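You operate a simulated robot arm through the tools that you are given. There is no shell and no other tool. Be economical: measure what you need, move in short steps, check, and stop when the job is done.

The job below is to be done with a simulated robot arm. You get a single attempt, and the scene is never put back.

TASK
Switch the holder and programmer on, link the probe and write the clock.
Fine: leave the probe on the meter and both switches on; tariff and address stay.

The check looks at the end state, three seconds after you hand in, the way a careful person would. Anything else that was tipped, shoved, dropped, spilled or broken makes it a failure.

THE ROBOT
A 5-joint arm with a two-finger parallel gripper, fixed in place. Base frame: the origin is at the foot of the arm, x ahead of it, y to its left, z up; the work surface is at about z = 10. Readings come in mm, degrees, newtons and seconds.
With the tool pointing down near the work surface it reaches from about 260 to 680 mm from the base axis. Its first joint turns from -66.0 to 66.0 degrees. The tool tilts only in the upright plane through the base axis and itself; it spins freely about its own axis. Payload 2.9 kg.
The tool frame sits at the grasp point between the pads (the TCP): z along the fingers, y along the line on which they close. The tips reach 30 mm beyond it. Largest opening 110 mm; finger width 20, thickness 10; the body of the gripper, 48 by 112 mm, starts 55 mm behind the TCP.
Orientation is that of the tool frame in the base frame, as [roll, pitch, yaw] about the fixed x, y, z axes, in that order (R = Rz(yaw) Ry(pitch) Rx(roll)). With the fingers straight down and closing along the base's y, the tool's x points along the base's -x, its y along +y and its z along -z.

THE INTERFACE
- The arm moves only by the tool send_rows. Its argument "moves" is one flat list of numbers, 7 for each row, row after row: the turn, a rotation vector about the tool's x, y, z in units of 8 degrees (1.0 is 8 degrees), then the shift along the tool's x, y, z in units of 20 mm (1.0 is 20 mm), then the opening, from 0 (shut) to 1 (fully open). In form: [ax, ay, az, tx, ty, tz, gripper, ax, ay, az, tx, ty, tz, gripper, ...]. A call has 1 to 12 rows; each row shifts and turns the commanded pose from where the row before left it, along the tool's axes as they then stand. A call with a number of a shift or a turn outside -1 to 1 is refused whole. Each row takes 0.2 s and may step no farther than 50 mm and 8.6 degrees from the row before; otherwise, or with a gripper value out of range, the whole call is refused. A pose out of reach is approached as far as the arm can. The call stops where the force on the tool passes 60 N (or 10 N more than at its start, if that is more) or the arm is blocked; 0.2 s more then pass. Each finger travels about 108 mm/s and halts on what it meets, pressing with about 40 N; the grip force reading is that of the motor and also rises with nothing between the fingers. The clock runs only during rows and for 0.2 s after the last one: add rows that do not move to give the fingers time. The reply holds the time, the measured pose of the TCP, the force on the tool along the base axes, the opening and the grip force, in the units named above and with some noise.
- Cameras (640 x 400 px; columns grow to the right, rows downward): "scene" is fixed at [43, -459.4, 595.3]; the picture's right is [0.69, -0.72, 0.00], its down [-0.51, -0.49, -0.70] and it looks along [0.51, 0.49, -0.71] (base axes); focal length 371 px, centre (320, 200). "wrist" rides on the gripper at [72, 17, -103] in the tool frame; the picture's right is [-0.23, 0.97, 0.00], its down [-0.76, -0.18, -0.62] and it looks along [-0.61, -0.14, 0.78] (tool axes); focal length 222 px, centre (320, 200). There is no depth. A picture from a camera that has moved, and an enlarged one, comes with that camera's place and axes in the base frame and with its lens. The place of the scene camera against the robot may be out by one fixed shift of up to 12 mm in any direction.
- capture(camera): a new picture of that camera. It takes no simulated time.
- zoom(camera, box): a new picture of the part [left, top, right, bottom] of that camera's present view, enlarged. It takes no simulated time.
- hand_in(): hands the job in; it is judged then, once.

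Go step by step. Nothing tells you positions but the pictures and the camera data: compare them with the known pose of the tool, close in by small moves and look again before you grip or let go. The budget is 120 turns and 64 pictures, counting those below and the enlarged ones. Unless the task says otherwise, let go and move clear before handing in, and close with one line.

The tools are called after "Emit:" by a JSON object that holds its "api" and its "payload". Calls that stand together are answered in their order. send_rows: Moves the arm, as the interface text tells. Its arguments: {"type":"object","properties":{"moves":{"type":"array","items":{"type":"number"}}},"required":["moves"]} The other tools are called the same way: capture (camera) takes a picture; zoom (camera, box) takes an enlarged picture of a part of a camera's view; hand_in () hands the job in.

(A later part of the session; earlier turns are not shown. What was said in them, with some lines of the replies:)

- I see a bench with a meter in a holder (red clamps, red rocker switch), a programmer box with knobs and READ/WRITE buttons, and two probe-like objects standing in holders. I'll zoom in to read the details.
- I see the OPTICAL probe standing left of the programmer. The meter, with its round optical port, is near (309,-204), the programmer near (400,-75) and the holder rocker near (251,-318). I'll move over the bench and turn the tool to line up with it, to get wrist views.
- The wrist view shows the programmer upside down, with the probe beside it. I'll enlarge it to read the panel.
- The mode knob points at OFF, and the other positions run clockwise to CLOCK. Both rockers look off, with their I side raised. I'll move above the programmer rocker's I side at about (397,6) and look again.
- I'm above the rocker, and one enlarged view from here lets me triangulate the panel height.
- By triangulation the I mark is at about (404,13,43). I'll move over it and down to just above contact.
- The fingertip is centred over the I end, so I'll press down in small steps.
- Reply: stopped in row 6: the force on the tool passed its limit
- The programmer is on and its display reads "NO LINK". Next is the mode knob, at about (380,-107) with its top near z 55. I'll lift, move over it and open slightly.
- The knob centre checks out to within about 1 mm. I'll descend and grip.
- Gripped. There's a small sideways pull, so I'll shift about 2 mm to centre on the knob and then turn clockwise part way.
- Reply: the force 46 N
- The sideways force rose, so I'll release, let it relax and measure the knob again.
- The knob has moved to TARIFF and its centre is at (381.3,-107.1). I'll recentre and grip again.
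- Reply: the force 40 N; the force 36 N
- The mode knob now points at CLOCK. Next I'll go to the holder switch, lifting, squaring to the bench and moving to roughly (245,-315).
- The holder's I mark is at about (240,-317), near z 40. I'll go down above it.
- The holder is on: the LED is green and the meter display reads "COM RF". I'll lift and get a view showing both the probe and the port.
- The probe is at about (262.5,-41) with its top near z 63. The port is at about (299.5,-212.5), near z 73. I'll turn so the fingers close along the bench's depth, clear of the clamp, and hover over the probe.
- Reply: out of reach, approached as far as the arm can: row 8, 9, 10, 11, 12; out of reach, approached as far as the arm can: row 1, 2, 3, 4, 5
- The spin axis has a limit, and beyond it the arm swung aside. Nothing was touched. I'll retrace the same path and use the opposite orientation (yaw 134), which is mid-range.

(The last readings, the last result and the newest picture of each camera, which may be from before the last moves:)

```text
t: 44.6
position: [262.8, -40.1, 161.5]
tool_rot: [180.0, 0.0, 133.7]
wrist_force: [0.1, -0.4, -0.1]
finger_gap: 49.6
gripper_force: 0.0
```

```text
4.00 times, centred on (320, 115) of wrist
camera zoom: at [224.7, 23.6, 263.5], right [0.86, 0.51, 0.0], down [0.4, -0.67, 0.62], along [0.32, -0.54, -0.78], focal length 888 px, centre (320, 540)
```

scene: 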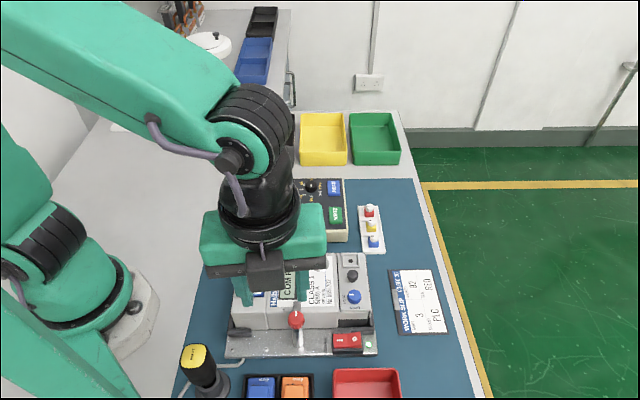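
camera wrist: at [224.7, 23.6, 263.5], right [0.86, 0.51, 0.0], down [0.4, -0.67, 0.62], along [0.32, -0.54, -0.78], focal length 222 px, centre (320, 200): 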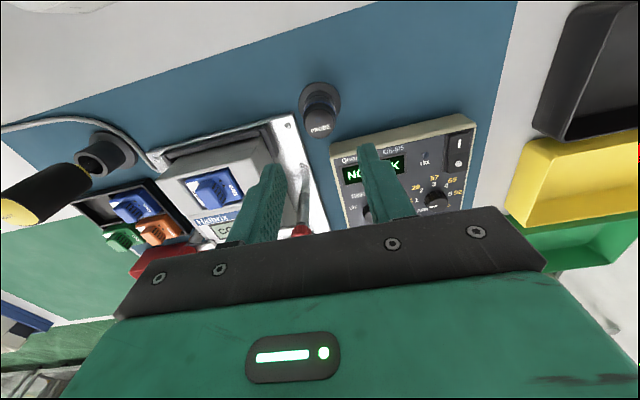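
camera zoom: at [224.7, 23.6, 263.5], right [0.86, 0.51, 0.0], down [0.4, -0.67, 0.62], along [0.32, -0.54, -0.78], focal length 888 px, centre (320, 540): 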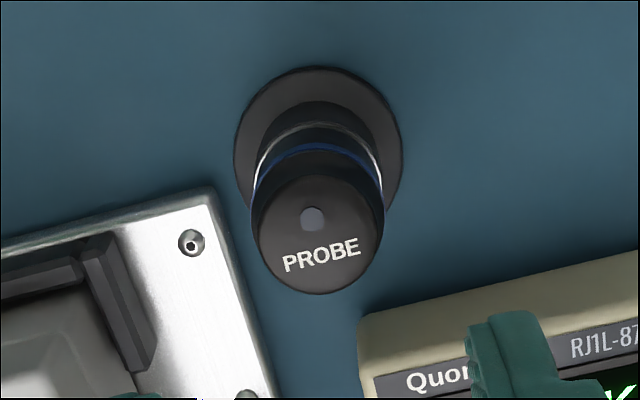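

Emit:
{"api": "send_rows", "payload": {"moves": [0, 0, 0, 0.05, 0.02, 0.8, 0.45, 0, 0, 0, 0, 0, 0.8, 0.45, 0, 0, 0, 0, 0, 0.8, 0.45, 0, 0, 0, 0, 0, 0, 0.45]}}

Emit:
{"api": "zoom", "payload": {"camera": "wrist", "box": [240, 75, 400, 200]}}

Emit:
{"api": "zoom", "payload": {"camera": "scene", "box": [200, 160, 300, 260]}}

```text
t: 45.6
position: [261.3, -39.7, 114.7]
tool_rot: [180.0, 0.0, 133.7]
wrist_force: [-0.2, 1.0, 1.0]
finger_gap: 49.5
gripper_force: 0.1
```

```text
3.20 times, centred on (320, 138) of wrist
camera zoom: at [222.6, 23.7, 217.2], right [0.86, 0.51, 0.0], down [0.4, -0.67, 0.62], along [0.32, -0.54, -0.78], focal length 711 px, centre (320, 400)
```

zoom: 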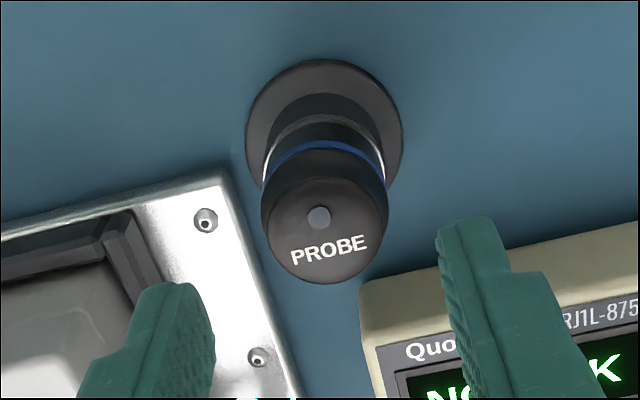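

```text
4.00 times, centred on (250, 210) of scene
camera zoom: at [43.0, -459.4, 595.3], right [0.69, -0.72, 0.0], down [-0.51, -0.49, -0.7], along [0.51, 0.49, -0.71], focal length 1485 px, centre (600, 160)
```

zoom: 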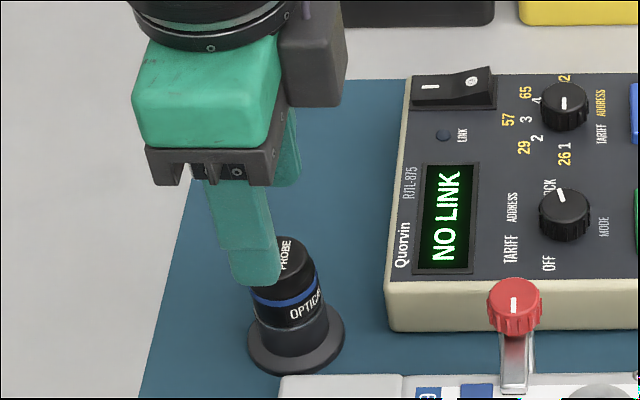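

The estimates agree on about (262,-39), with the top near z 60. I'll descend so the tips sit just above the stand's sleeve.

Emit:
{"api": "send_rows", "payload": {"moves": [0, 0, 0, -0.02, 0.05, 0.7, 0.45, 0, 0, 0, 0, 0, 0.7, 0.45, 0, 0, 0, 0, 0, 0.6, 0.45, 0, 0, 0, 0, 0, 0.4, 0.45, 0, 0, 0, 0, 0, 0, 0.45]}}

Emit:
{"api": "zoom", "payload": {"camera": "scene", "box": [200, 180, 296, 260]}}

Emit:
{"api": "zoom", "payload": {"camera": "wrist", "box": [240, 75, 400, 200]}}

```text
t: 46.8
position: [263.4, -39.6, 65.1]
tool_rot: [-180.0, 0.0, 133.7]
wrist_force: [0.0, -0.6, -0.2]
finger_gap: 49.7
gripper_force: 0.0
```

```text
5.00 times, centred on (248, 220) of scene
camera zoom: at [43.0, -459.4, 595.3], right [0.69, -0.72, 0.0], down [-0.51, -0.49, -0.7], along [0.51, 0.49, -0.71], focal length 1856 px, centre (680, 100)
```

zoom: 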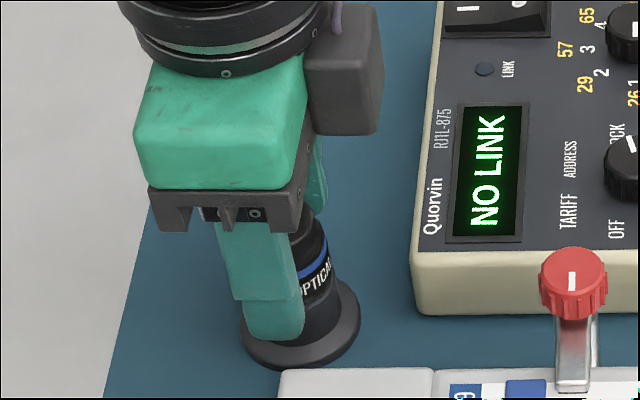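

```text
3.20 times, centred on (320, 138) of wrist
camera zoom: at [224.2, 23.6, 168.4], right [0.86, 0.51, 0.0], down [0.4, -0.67, 0.62], along [0.32, -0.54, -0.78], focal length 711 px, centre (320, 400)
```

zoom: 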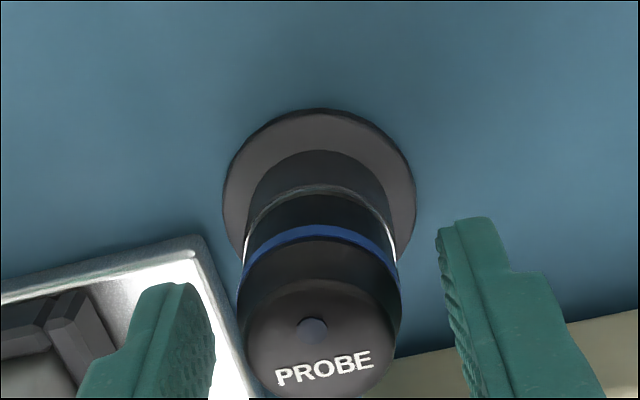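

The fingers straddle the probe evenly. I'll raise 3 mm and close.

Emit:
{"api": "send_rows", "payload": {"moves": [0, 0, 0, 0, -0.02, -0.15, 0.45, 0, 0, 0, 0, 0, 0, 0.2, 0, 0, 0, 0, 0, 0, 0.2, 0, 0, 0, 0, 0, 0, 0.2, 0, 0, 0, 0, 0, 0, 0.2]}}

```text
t: 48.0
position: [262.7, -40.6, 69.1]
tool_rot: [179.9, 0.0, 133.7]
wrist_force: [-0.1, -1.2, 0.0]
finger_gap: 30.8
gripper_force: 22.4
```

Emit:
{"api": "send_rows", "payload": {"moves": [0, 0, 0, 0, 0, 0, 0.18, 0, 0, 0, 0, 0, -0.3, 0.18, 0, 0, 0, 0, 0, -0.5, 0.18, 0, 0, 0, 0, 0, -0.7, 0.18, 0, 0, 0, 0, 0, -0.7, 0.18]}}

Emit:
{"api": "zoom", "payload": {"camera": "scene", "box": [200, 165, 296, 260]}}

```text
t: 49.2
position: [262.7, -40.5, 114.8]
tool_rot: [-179.9, -0.1, 133.7]
wrist_force: [0.1, -0.1, -0.9]
finger_gap: 30.9
gripper_force: 21.9
```

```text
4.21 times, centred on (248, 212) of scene
camera zoom: at [43.0, -459.4, 595.3], right [0.69, -0.72, 0.0], down [-0.51, -0.49, -0.7], along [0.51, 0.49, -0.71], focal length 1563 px, centre (623, 147)
```

zoom: 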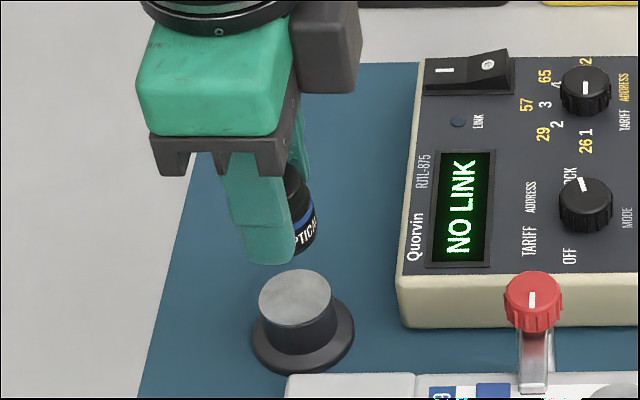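

The probe is lifted, leaving the stand with its flat steel top. I'll carry it at height to above the port and then check the alignment.

Emit:
{"api": "send_rows", "payload": {"moves": [0, 0, 0, 0, 0, -0.9, 0.15, 0, 0, 0, 0, 0, -0.9, 0.15, 0, 0, 0, 0, 0, -0.9, 0.15, 0, 0, 0, -0.831, -0.514, 0, 0.15, 0, 0, 0, -0.831, -0.514, 0, 0.15, 0, 0, 0, -0.831, -0.514, 0, 0.15, 0, 0, 0, -0.831, -0.514, 0, 0.15, 0, 0, 0, -0.831, -0.514, 0, 0.15, 0, 0, 0, -0.831, -0.514, 0, 0.15, 0, 0, 0, -0.831, -0.514, 0, 0.15, 0, 0, 0, -0.831, -0.514, 0, 0.15, 0, 0, 0, -0.831, -0.514, 0, 0.15]}}

Emit:
{"api": "zoom", "payload": {"camera": "wrist", "box": [220, 40, 420, 190]}}

Emit:
{"api": "zoom", "payload": {"camera": "scene", "box": [240, 190, 400, 300]}}

```text
t: 51.8
position: [300.0, -212.2, 166.5]
tool_rot: [180.0, -0.1, 133.7]
wrist_force: [-0.5, -0.9, -0.2]
finger_gap: 30.8
gripper_force: 21.7
```

```text
2.67 times, centred on (320, 115) of wrist
camera zoom: at [261.3, -148.4, 269.1], right [0.86, 0.51, 0.0], down [0.4, -0.67, 0.62], along [0.32, -0.54, -0.78], focal length 592 px, centre (320, 427)
```

zoom: 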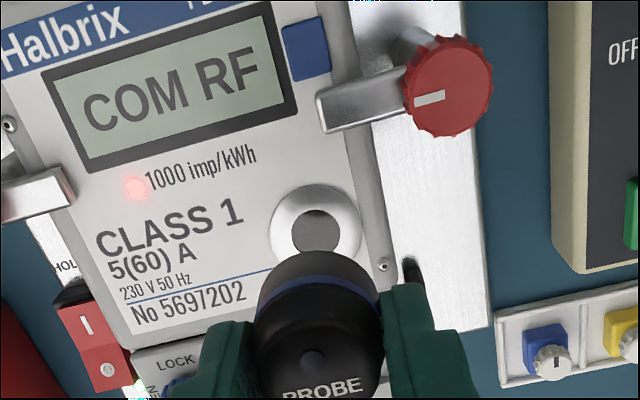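

```text
3.64 times, centred on (320, 245) of scene
camera zoom: at [43.0, -459.4, 595.3], right [0.69, -0.72, 0.0], down [-0.51, -0.49, -0.7], along [0.51, 0.49, -0.71], focal length 1350 px, centre (320, 36)
```

zoom: 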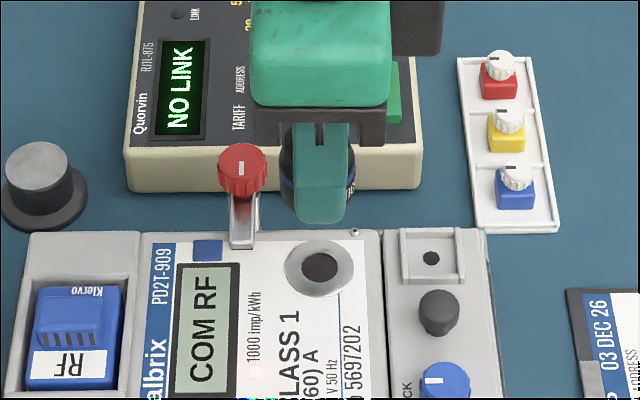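

Emit:
{"api": "zoom", "payload": {"camera": "wrist", "box": [256, 110, 384, 210]}}

```text
4.00 times, centred on (320, 160) of wrist
camera zoom: at [261.3, -148.4, 269.1], right [0.86, 0.51, 0.0], down [0.4, -0.67, 0.62], along [0.32, -0.54, -0.78], focal length 888 px, centre (320, 360)
```

zoom: 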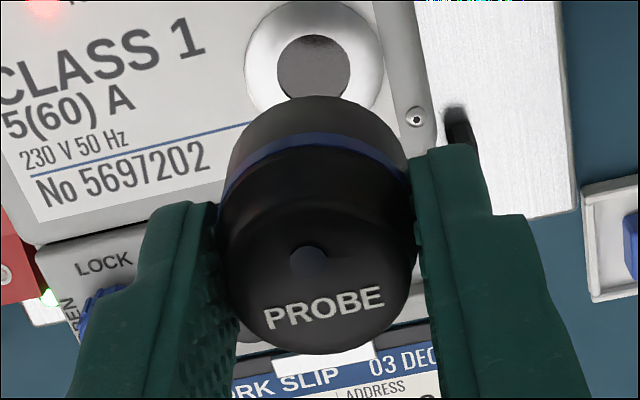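

The probe and port line up within about 1 mm. I'll go down to just above the port and check.

Emit:
{"api": "send_rows", "payload": {"moves": [0, 0, 0, 0, 0, 0.8, 0.15, 0, 0, 0, 0, 0, 0.8, 0.15, 0, 0, 0, 0, 0, 0.6, 0.15, 0, 0, 0, 0, 0, 0, 0.15]}}

Emit:
{"api": "zoom", "payload": {"camera": "scene", "box": [270, 210, 370, 290]}}

Emit:
{"api": "zoom", "payload": {"camera": "wrist", "box": [256, 60, 384, 160]}}

```text
t: 52.8
position: [299.6, -212.3, 122.3]
tool_rot: [-180.0, 0.0, 133.6]
wrist_force: [0.4, -0.3, -1.7]
finger_gap: 30.4
gripper_force: 21.2
```

```text
5.00 times, centred on (320, 250) of scene
camera zoom: at [43.0, -459.4, 595.3], right [0.69, -0.72, 0.0], down [-0.51, -0.49, -0.7], along [0.51, 0.49, -0.71], focal length 1856 px, centre (320, -50)
```

zoom: 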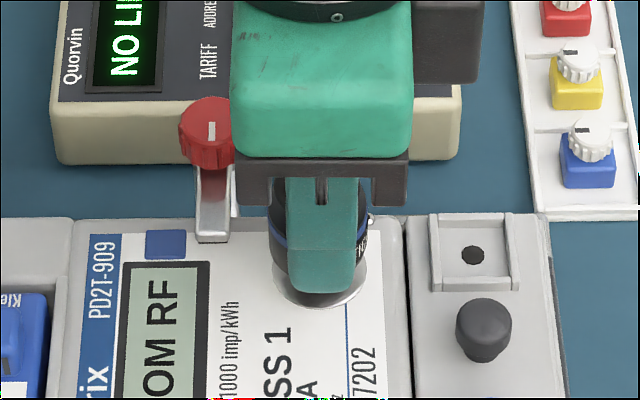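

```text
4.00 times, centred on (320, 110) of wrist
camera zoom: at [260.8, -149.4, 226.0], right [0.86, 0.51, 0.0], down [0.4, -0.67, 0.62], along [0.32, -0.54, -0.78], focal length 888 px, centre (320, 560)
```

zoom: 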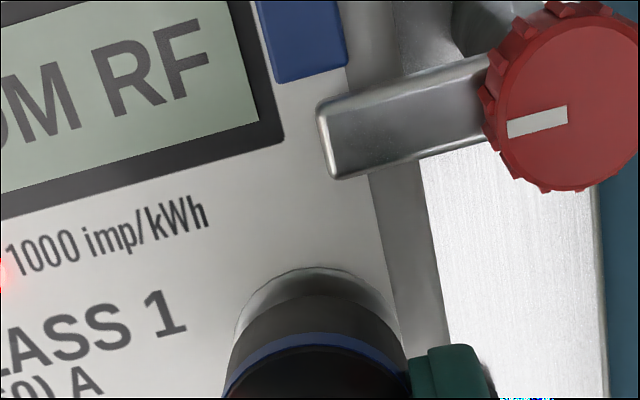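

Emit:
{"api": "send_rows", "payload": {"moves": [0, 0, 0, 0, 0, 0.1, 0.15, 0, 0, 0, 0, 0, 0.1, 0.15, 0, 0, 0, 0, 0, 0.1, 0.15, 0, 0, 0, 0, 0, 0.1, 0.15]}}

Emit:
{"api": "zoom", "payload": {"camera": "scene", "box": [256, 165, 384, 290]}}

```text
t: 53.8
position: [298.5, -212.3, 114.5]
tool_rot: [-179.9, -0.2, 133.7]
wrist_force: [-0.5, 0.1, -1.5]
finger_gap: 30.7
gripper_force: 21.6
```

```text
3.20 times, centred on (320, 228) of scene
camera zoom: at [43.0, -459.4, 595.3], right [0.69, -0.72, 0.0], down [-0.51, -0.49, -0.7], along [0.51, 0.49, -0.71], focal length 1188 px, centre (320, 112)
```

zoom: 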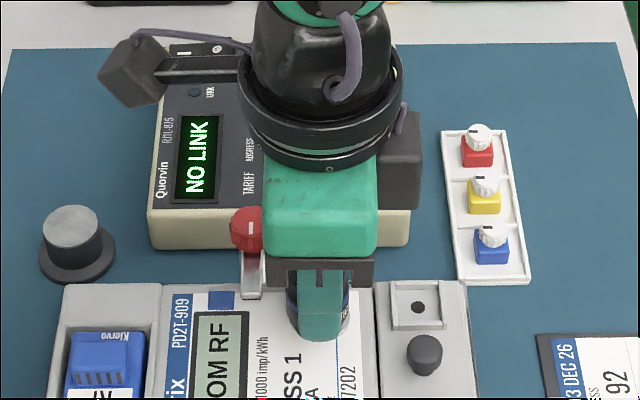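

Emit:
{"api": "send_rows", "payload": {"moves": [0, 0, 0, 0, 0, 0.08, 0.15, 0, 0, 0, 0, 0, 0.08, 0.15, 0, 0, 0, 0, 0, 0, 0.15]}}

```text
t: 54.6
position: [298.8, -211.1, 111.3]
tool_rot: [180.0, -0.1, 133.7]
wrist_force: [0.5, -0.8, -3.4]
finger_gap: 30.5
gripper_force: 22.2
```

Emit:
{"api": "send_rows", "payload": {"moves": [0, 0, 0, 0, 0, 0.06, 0.15, 0, 0, 0, 0, 0, 0, 0.15]}}

Emit:
{"api": "send_rows", "payload": {"moves": [0, 0, 0, 0, 0, 0.06, 0.15, 0, 0, 0, 0, 0, 0, 0.15]}}

Emit:
{"api": "zoom", "payload": {"camera": "scene", "box": [256, 165, 384, 290]}}

```text
t: 55.2
position: [297.9, -212.0, 110.7]
tool_rot: [179.9, -0.1, 133.7]
wrist_force: [0.4, 1.5, 4.3]
finger_gap: 30.5
gripper_force: 22.0
```

```text
t: 55.8
position: [299.9, -213.1, 109.9]
tool_rot: [180.0, 0.0, 133.7]
wrist_force: [-1.2, 3.0, 11.3]
finger_gap: 30.9
gripper_force: 22.2
```

```text
3.20 times, centred on (320, 228) of scene
camera zoom: at [42.9, -459.3, 595.3], right [0.69, -0.72, 0.0], down [-0.51, -0.49, -0.7], along [0.51, 0.49, -0.71], focal length 1188 px, centre (320, 112)
```

zoom: 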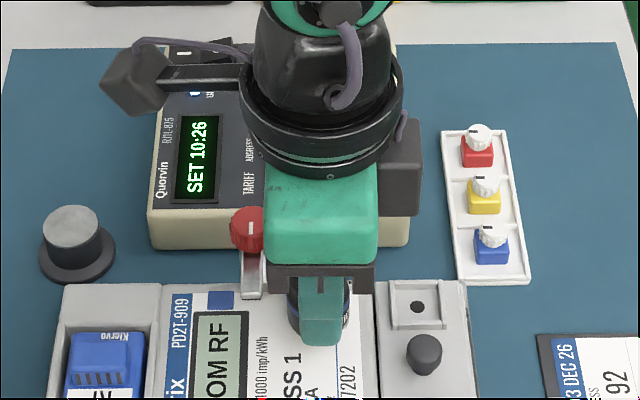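

The display shows "SET 10:26", so the probe is linked and the mode is CLOCK. I'll release and rise straight up.

Emit:
{"api": "send_rows", "payload": {"moves": [0, 0, 0, 0, 0, -0.04, 0.15, 0, 0, 0, 0, 0, 0, 0.4, 0, 0, 0, 0, 0, 0, 0.4, 0, 0, 0, 0, 0, 0, 0.4, 0, 0, 0, 0, 0, -0.4, 0.4, 0, 0, 0, 0, 0, -0.9, 0.4, 0, 0, 0, 0, 0, -0.9, 0.4, 0, 0, 0, 0, 0, -0.9, 0.4]}}

Emit:
{"api": "zoom", "payload": {"camera": "scene", "box": [230, 165, 390, 290]}}

```text
t: 57.6
position: [298.3, -212.5, 173.5]
tool_rot: [179.9, 0.0, 133.8]
wrist_force: [0.6, -0.6, -0.4]
finger_gap: 43.9
gripper_force: 0.0
```

```text
3.20 times, centred on (310, 228) of scene
camera zoom: at [43.0, -459.4, 595.3], right [0.69, -0.72, 0.0], down [-0.51, -0.49, -0.7], along [0.51, 0.49, -0.71], focal length 1188 px, centre (352, 112)
```

zoom: 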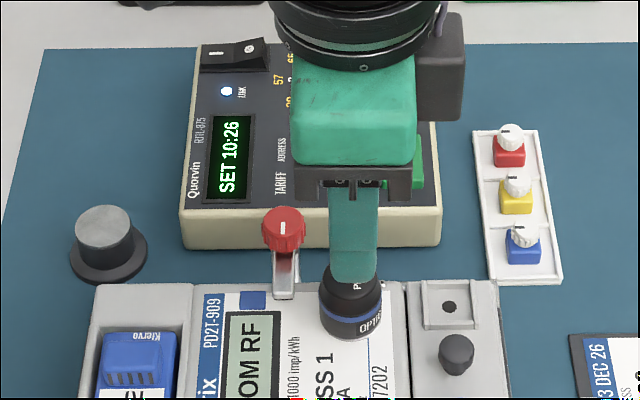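

The link LED is lit and the probe stands on the port. I'll close the gripper and go above WRITE at (414,-141).

Emit:
{"api": "send_rows", "payload": {"moves": [0, 0, 0, -0.204, 0.949, 0, 0, 0, 0, 0, -0.204, 0.949, 0, 0, 0, 0, 0, -0.204, 0.949, 0, 0, 0, 0, 0, -0.204, 0.949, 0, 0, 0, 0, 0, -0.204, 0.949, 0, 0, 0, 0, 0, -0.204, 0.949, 0, 0, 0, 0, 0, -0.204, 0.949, 0, 0, 0, 0, 0, 0, 0, 0.95, 0, 0, 0, 0, 0, 0, 0.95, 0, 0, 0, 0, 0, 0, 0.95, 0, 0, 0, 0, 0, 0, 0.95, 0, 0, 0, 0, 0, 0, 0, 0]}}

Emit:
{"api": "zoom", "payload": {"camera": "wrist", "box": [240, 75, 400, 200]}}

```text
t: 60.2
position: [412.5, -138.9, 96.9]
tool_rot: [179.9, 0.0, 133.7]
wrist_force: [0.3, -1.0, 0.5]
finger_gap: 0.0
gripper_force: 37.9
```

```text
3.20 times, centred on (320, 138) of wrist
camera zoom: at [374.8, -76.2, 200.0], right [0.86, 0.51, 0.0], down [0.4, -0.67, 0.62], along [0.32, -0.54, -0.78], focal length 711 px, centre (320, 400)
```

zoom: 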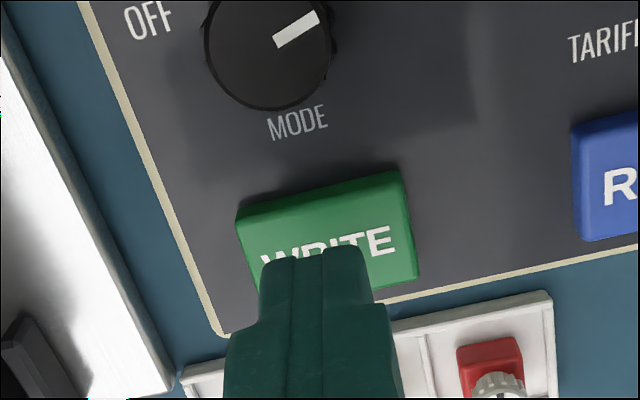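

Emit:
{"api": "send_rows", "payload": {"moves": [0, 0, 0, -0.06, 0.05, 0.3, 0, 0, 0, 0, 0, 0, 0.3, 0, 0, 0, 0, 0, 0, 0.15, 0, 0, 0, 0, 0, 0, 0.1, 0, 0, 0, 0, 0, 0, 0.1, 0, 0, 0, 0, 0, 0, 0.1, 0, 0, 0, 0, 0, 0, 0.1, 0, 0, 0, 0, 0, 0, 0.1, 0]}}

Emit:
{"api": "zoom", "payload": {"camera": "scene", "box": [240, 165, 400, 290]}}

```text
t: 62.0
position: [416.8, -140.9, 73.3]
tool_rot: [-179.9, -0.1, 133.8]
wrist_force: [-6.5, 11.6, 29.1]
finger_gap: 0.0
gripper_force: 37.5
```

```text
3.20 times, centred on (320, 228) of scene
camera zoom: at [42.8, -459.3, 595.4], right [0.69, -0.72, 0.0], down [-0.51, -0.49, -0.7], along [0.51, 0.49, -0.71], focal length 1188 px, centre (320, 112)
```

zoom: 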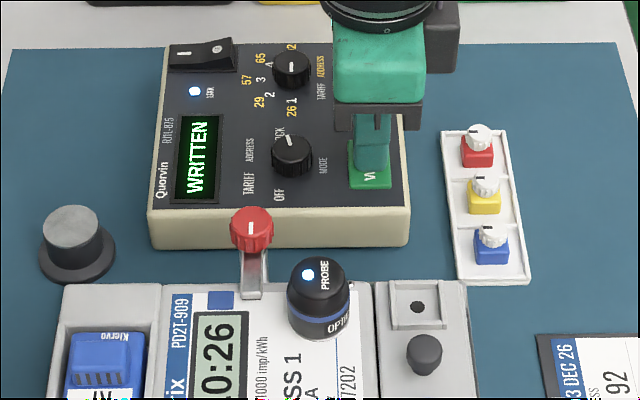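

The display says WRITTEN and the meter now shows 10:26. I'll lift clear and do a final check.

Emit:
{"api": "send_rows", "payload": {"moves": [0, 0, 0, 0, 0, -0.5, 0, 0, 0, 0, 0, 0, -1, 0, 0, 0, 0, 0, 0, -1, 0, 0, 0, 0, 0, 0, -1, 0, 0, 0, 0, 0, 0, -1, 0, 0, 0, 0, 0, 0, -1, 0, 0, 0, 0, 0, 0.9, 0, 0, 0, 0, 0, 0, 0.9, 0, 0, 0, 0, 0, 0, 0.9, 0, 0]}}

Emit:
{"api": "capture", "payload": {"camera": "scene"}}

Emit:
{"api": "zoom", "payload": {"camera": "scene", "box": [220, 170, 400, 370]}}

```text
t: 64.0
position: [454.6, -106.0, 181.9]
tool_rot: [180.0, 0.0, 133.7]
wrist_force: [0.4, -0.5, 0.4]
finger_gap: 0.1
gripper_force: 37.8
```

```text
7 pictures are left
```

scene: 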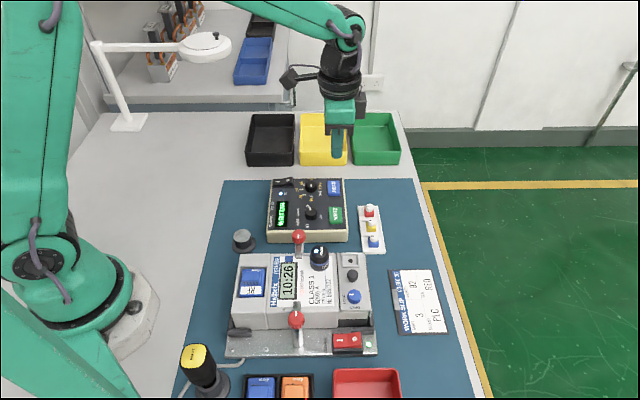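

```text
2.00 times, centred on (310, 270) of scene
camera zoom: at [43.0, -459.4, 595.3], right [0.69, -0.72, 0.0], down [-0.51, -0.49, -0.7], along [0.51, 0.49, -0.71], focal length 742 px, centre (340, 60)
```

zoom: 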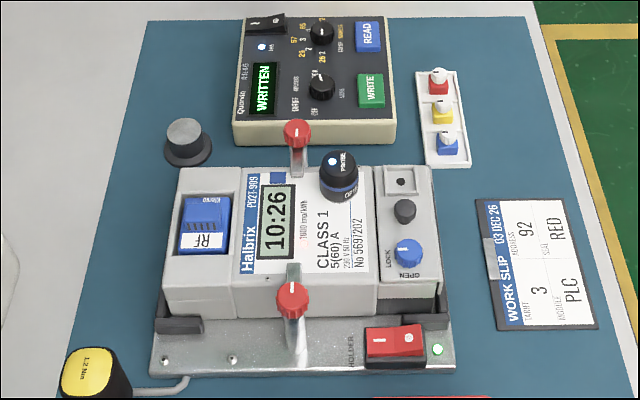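

Everything is in place: both switches are on, the probe is linked on the meter, the clock is written and the arm is clear. I'll hand in now.

Emit:
{"api": "hand_in", "payload": {}}

```text
The job is handed in.
```

The holder and programmer are on, the probe is linked and left on the meter, and the clock is written: the programmer reads WRITTEN and the meter reads 10:26. Tariff and address were left alone.
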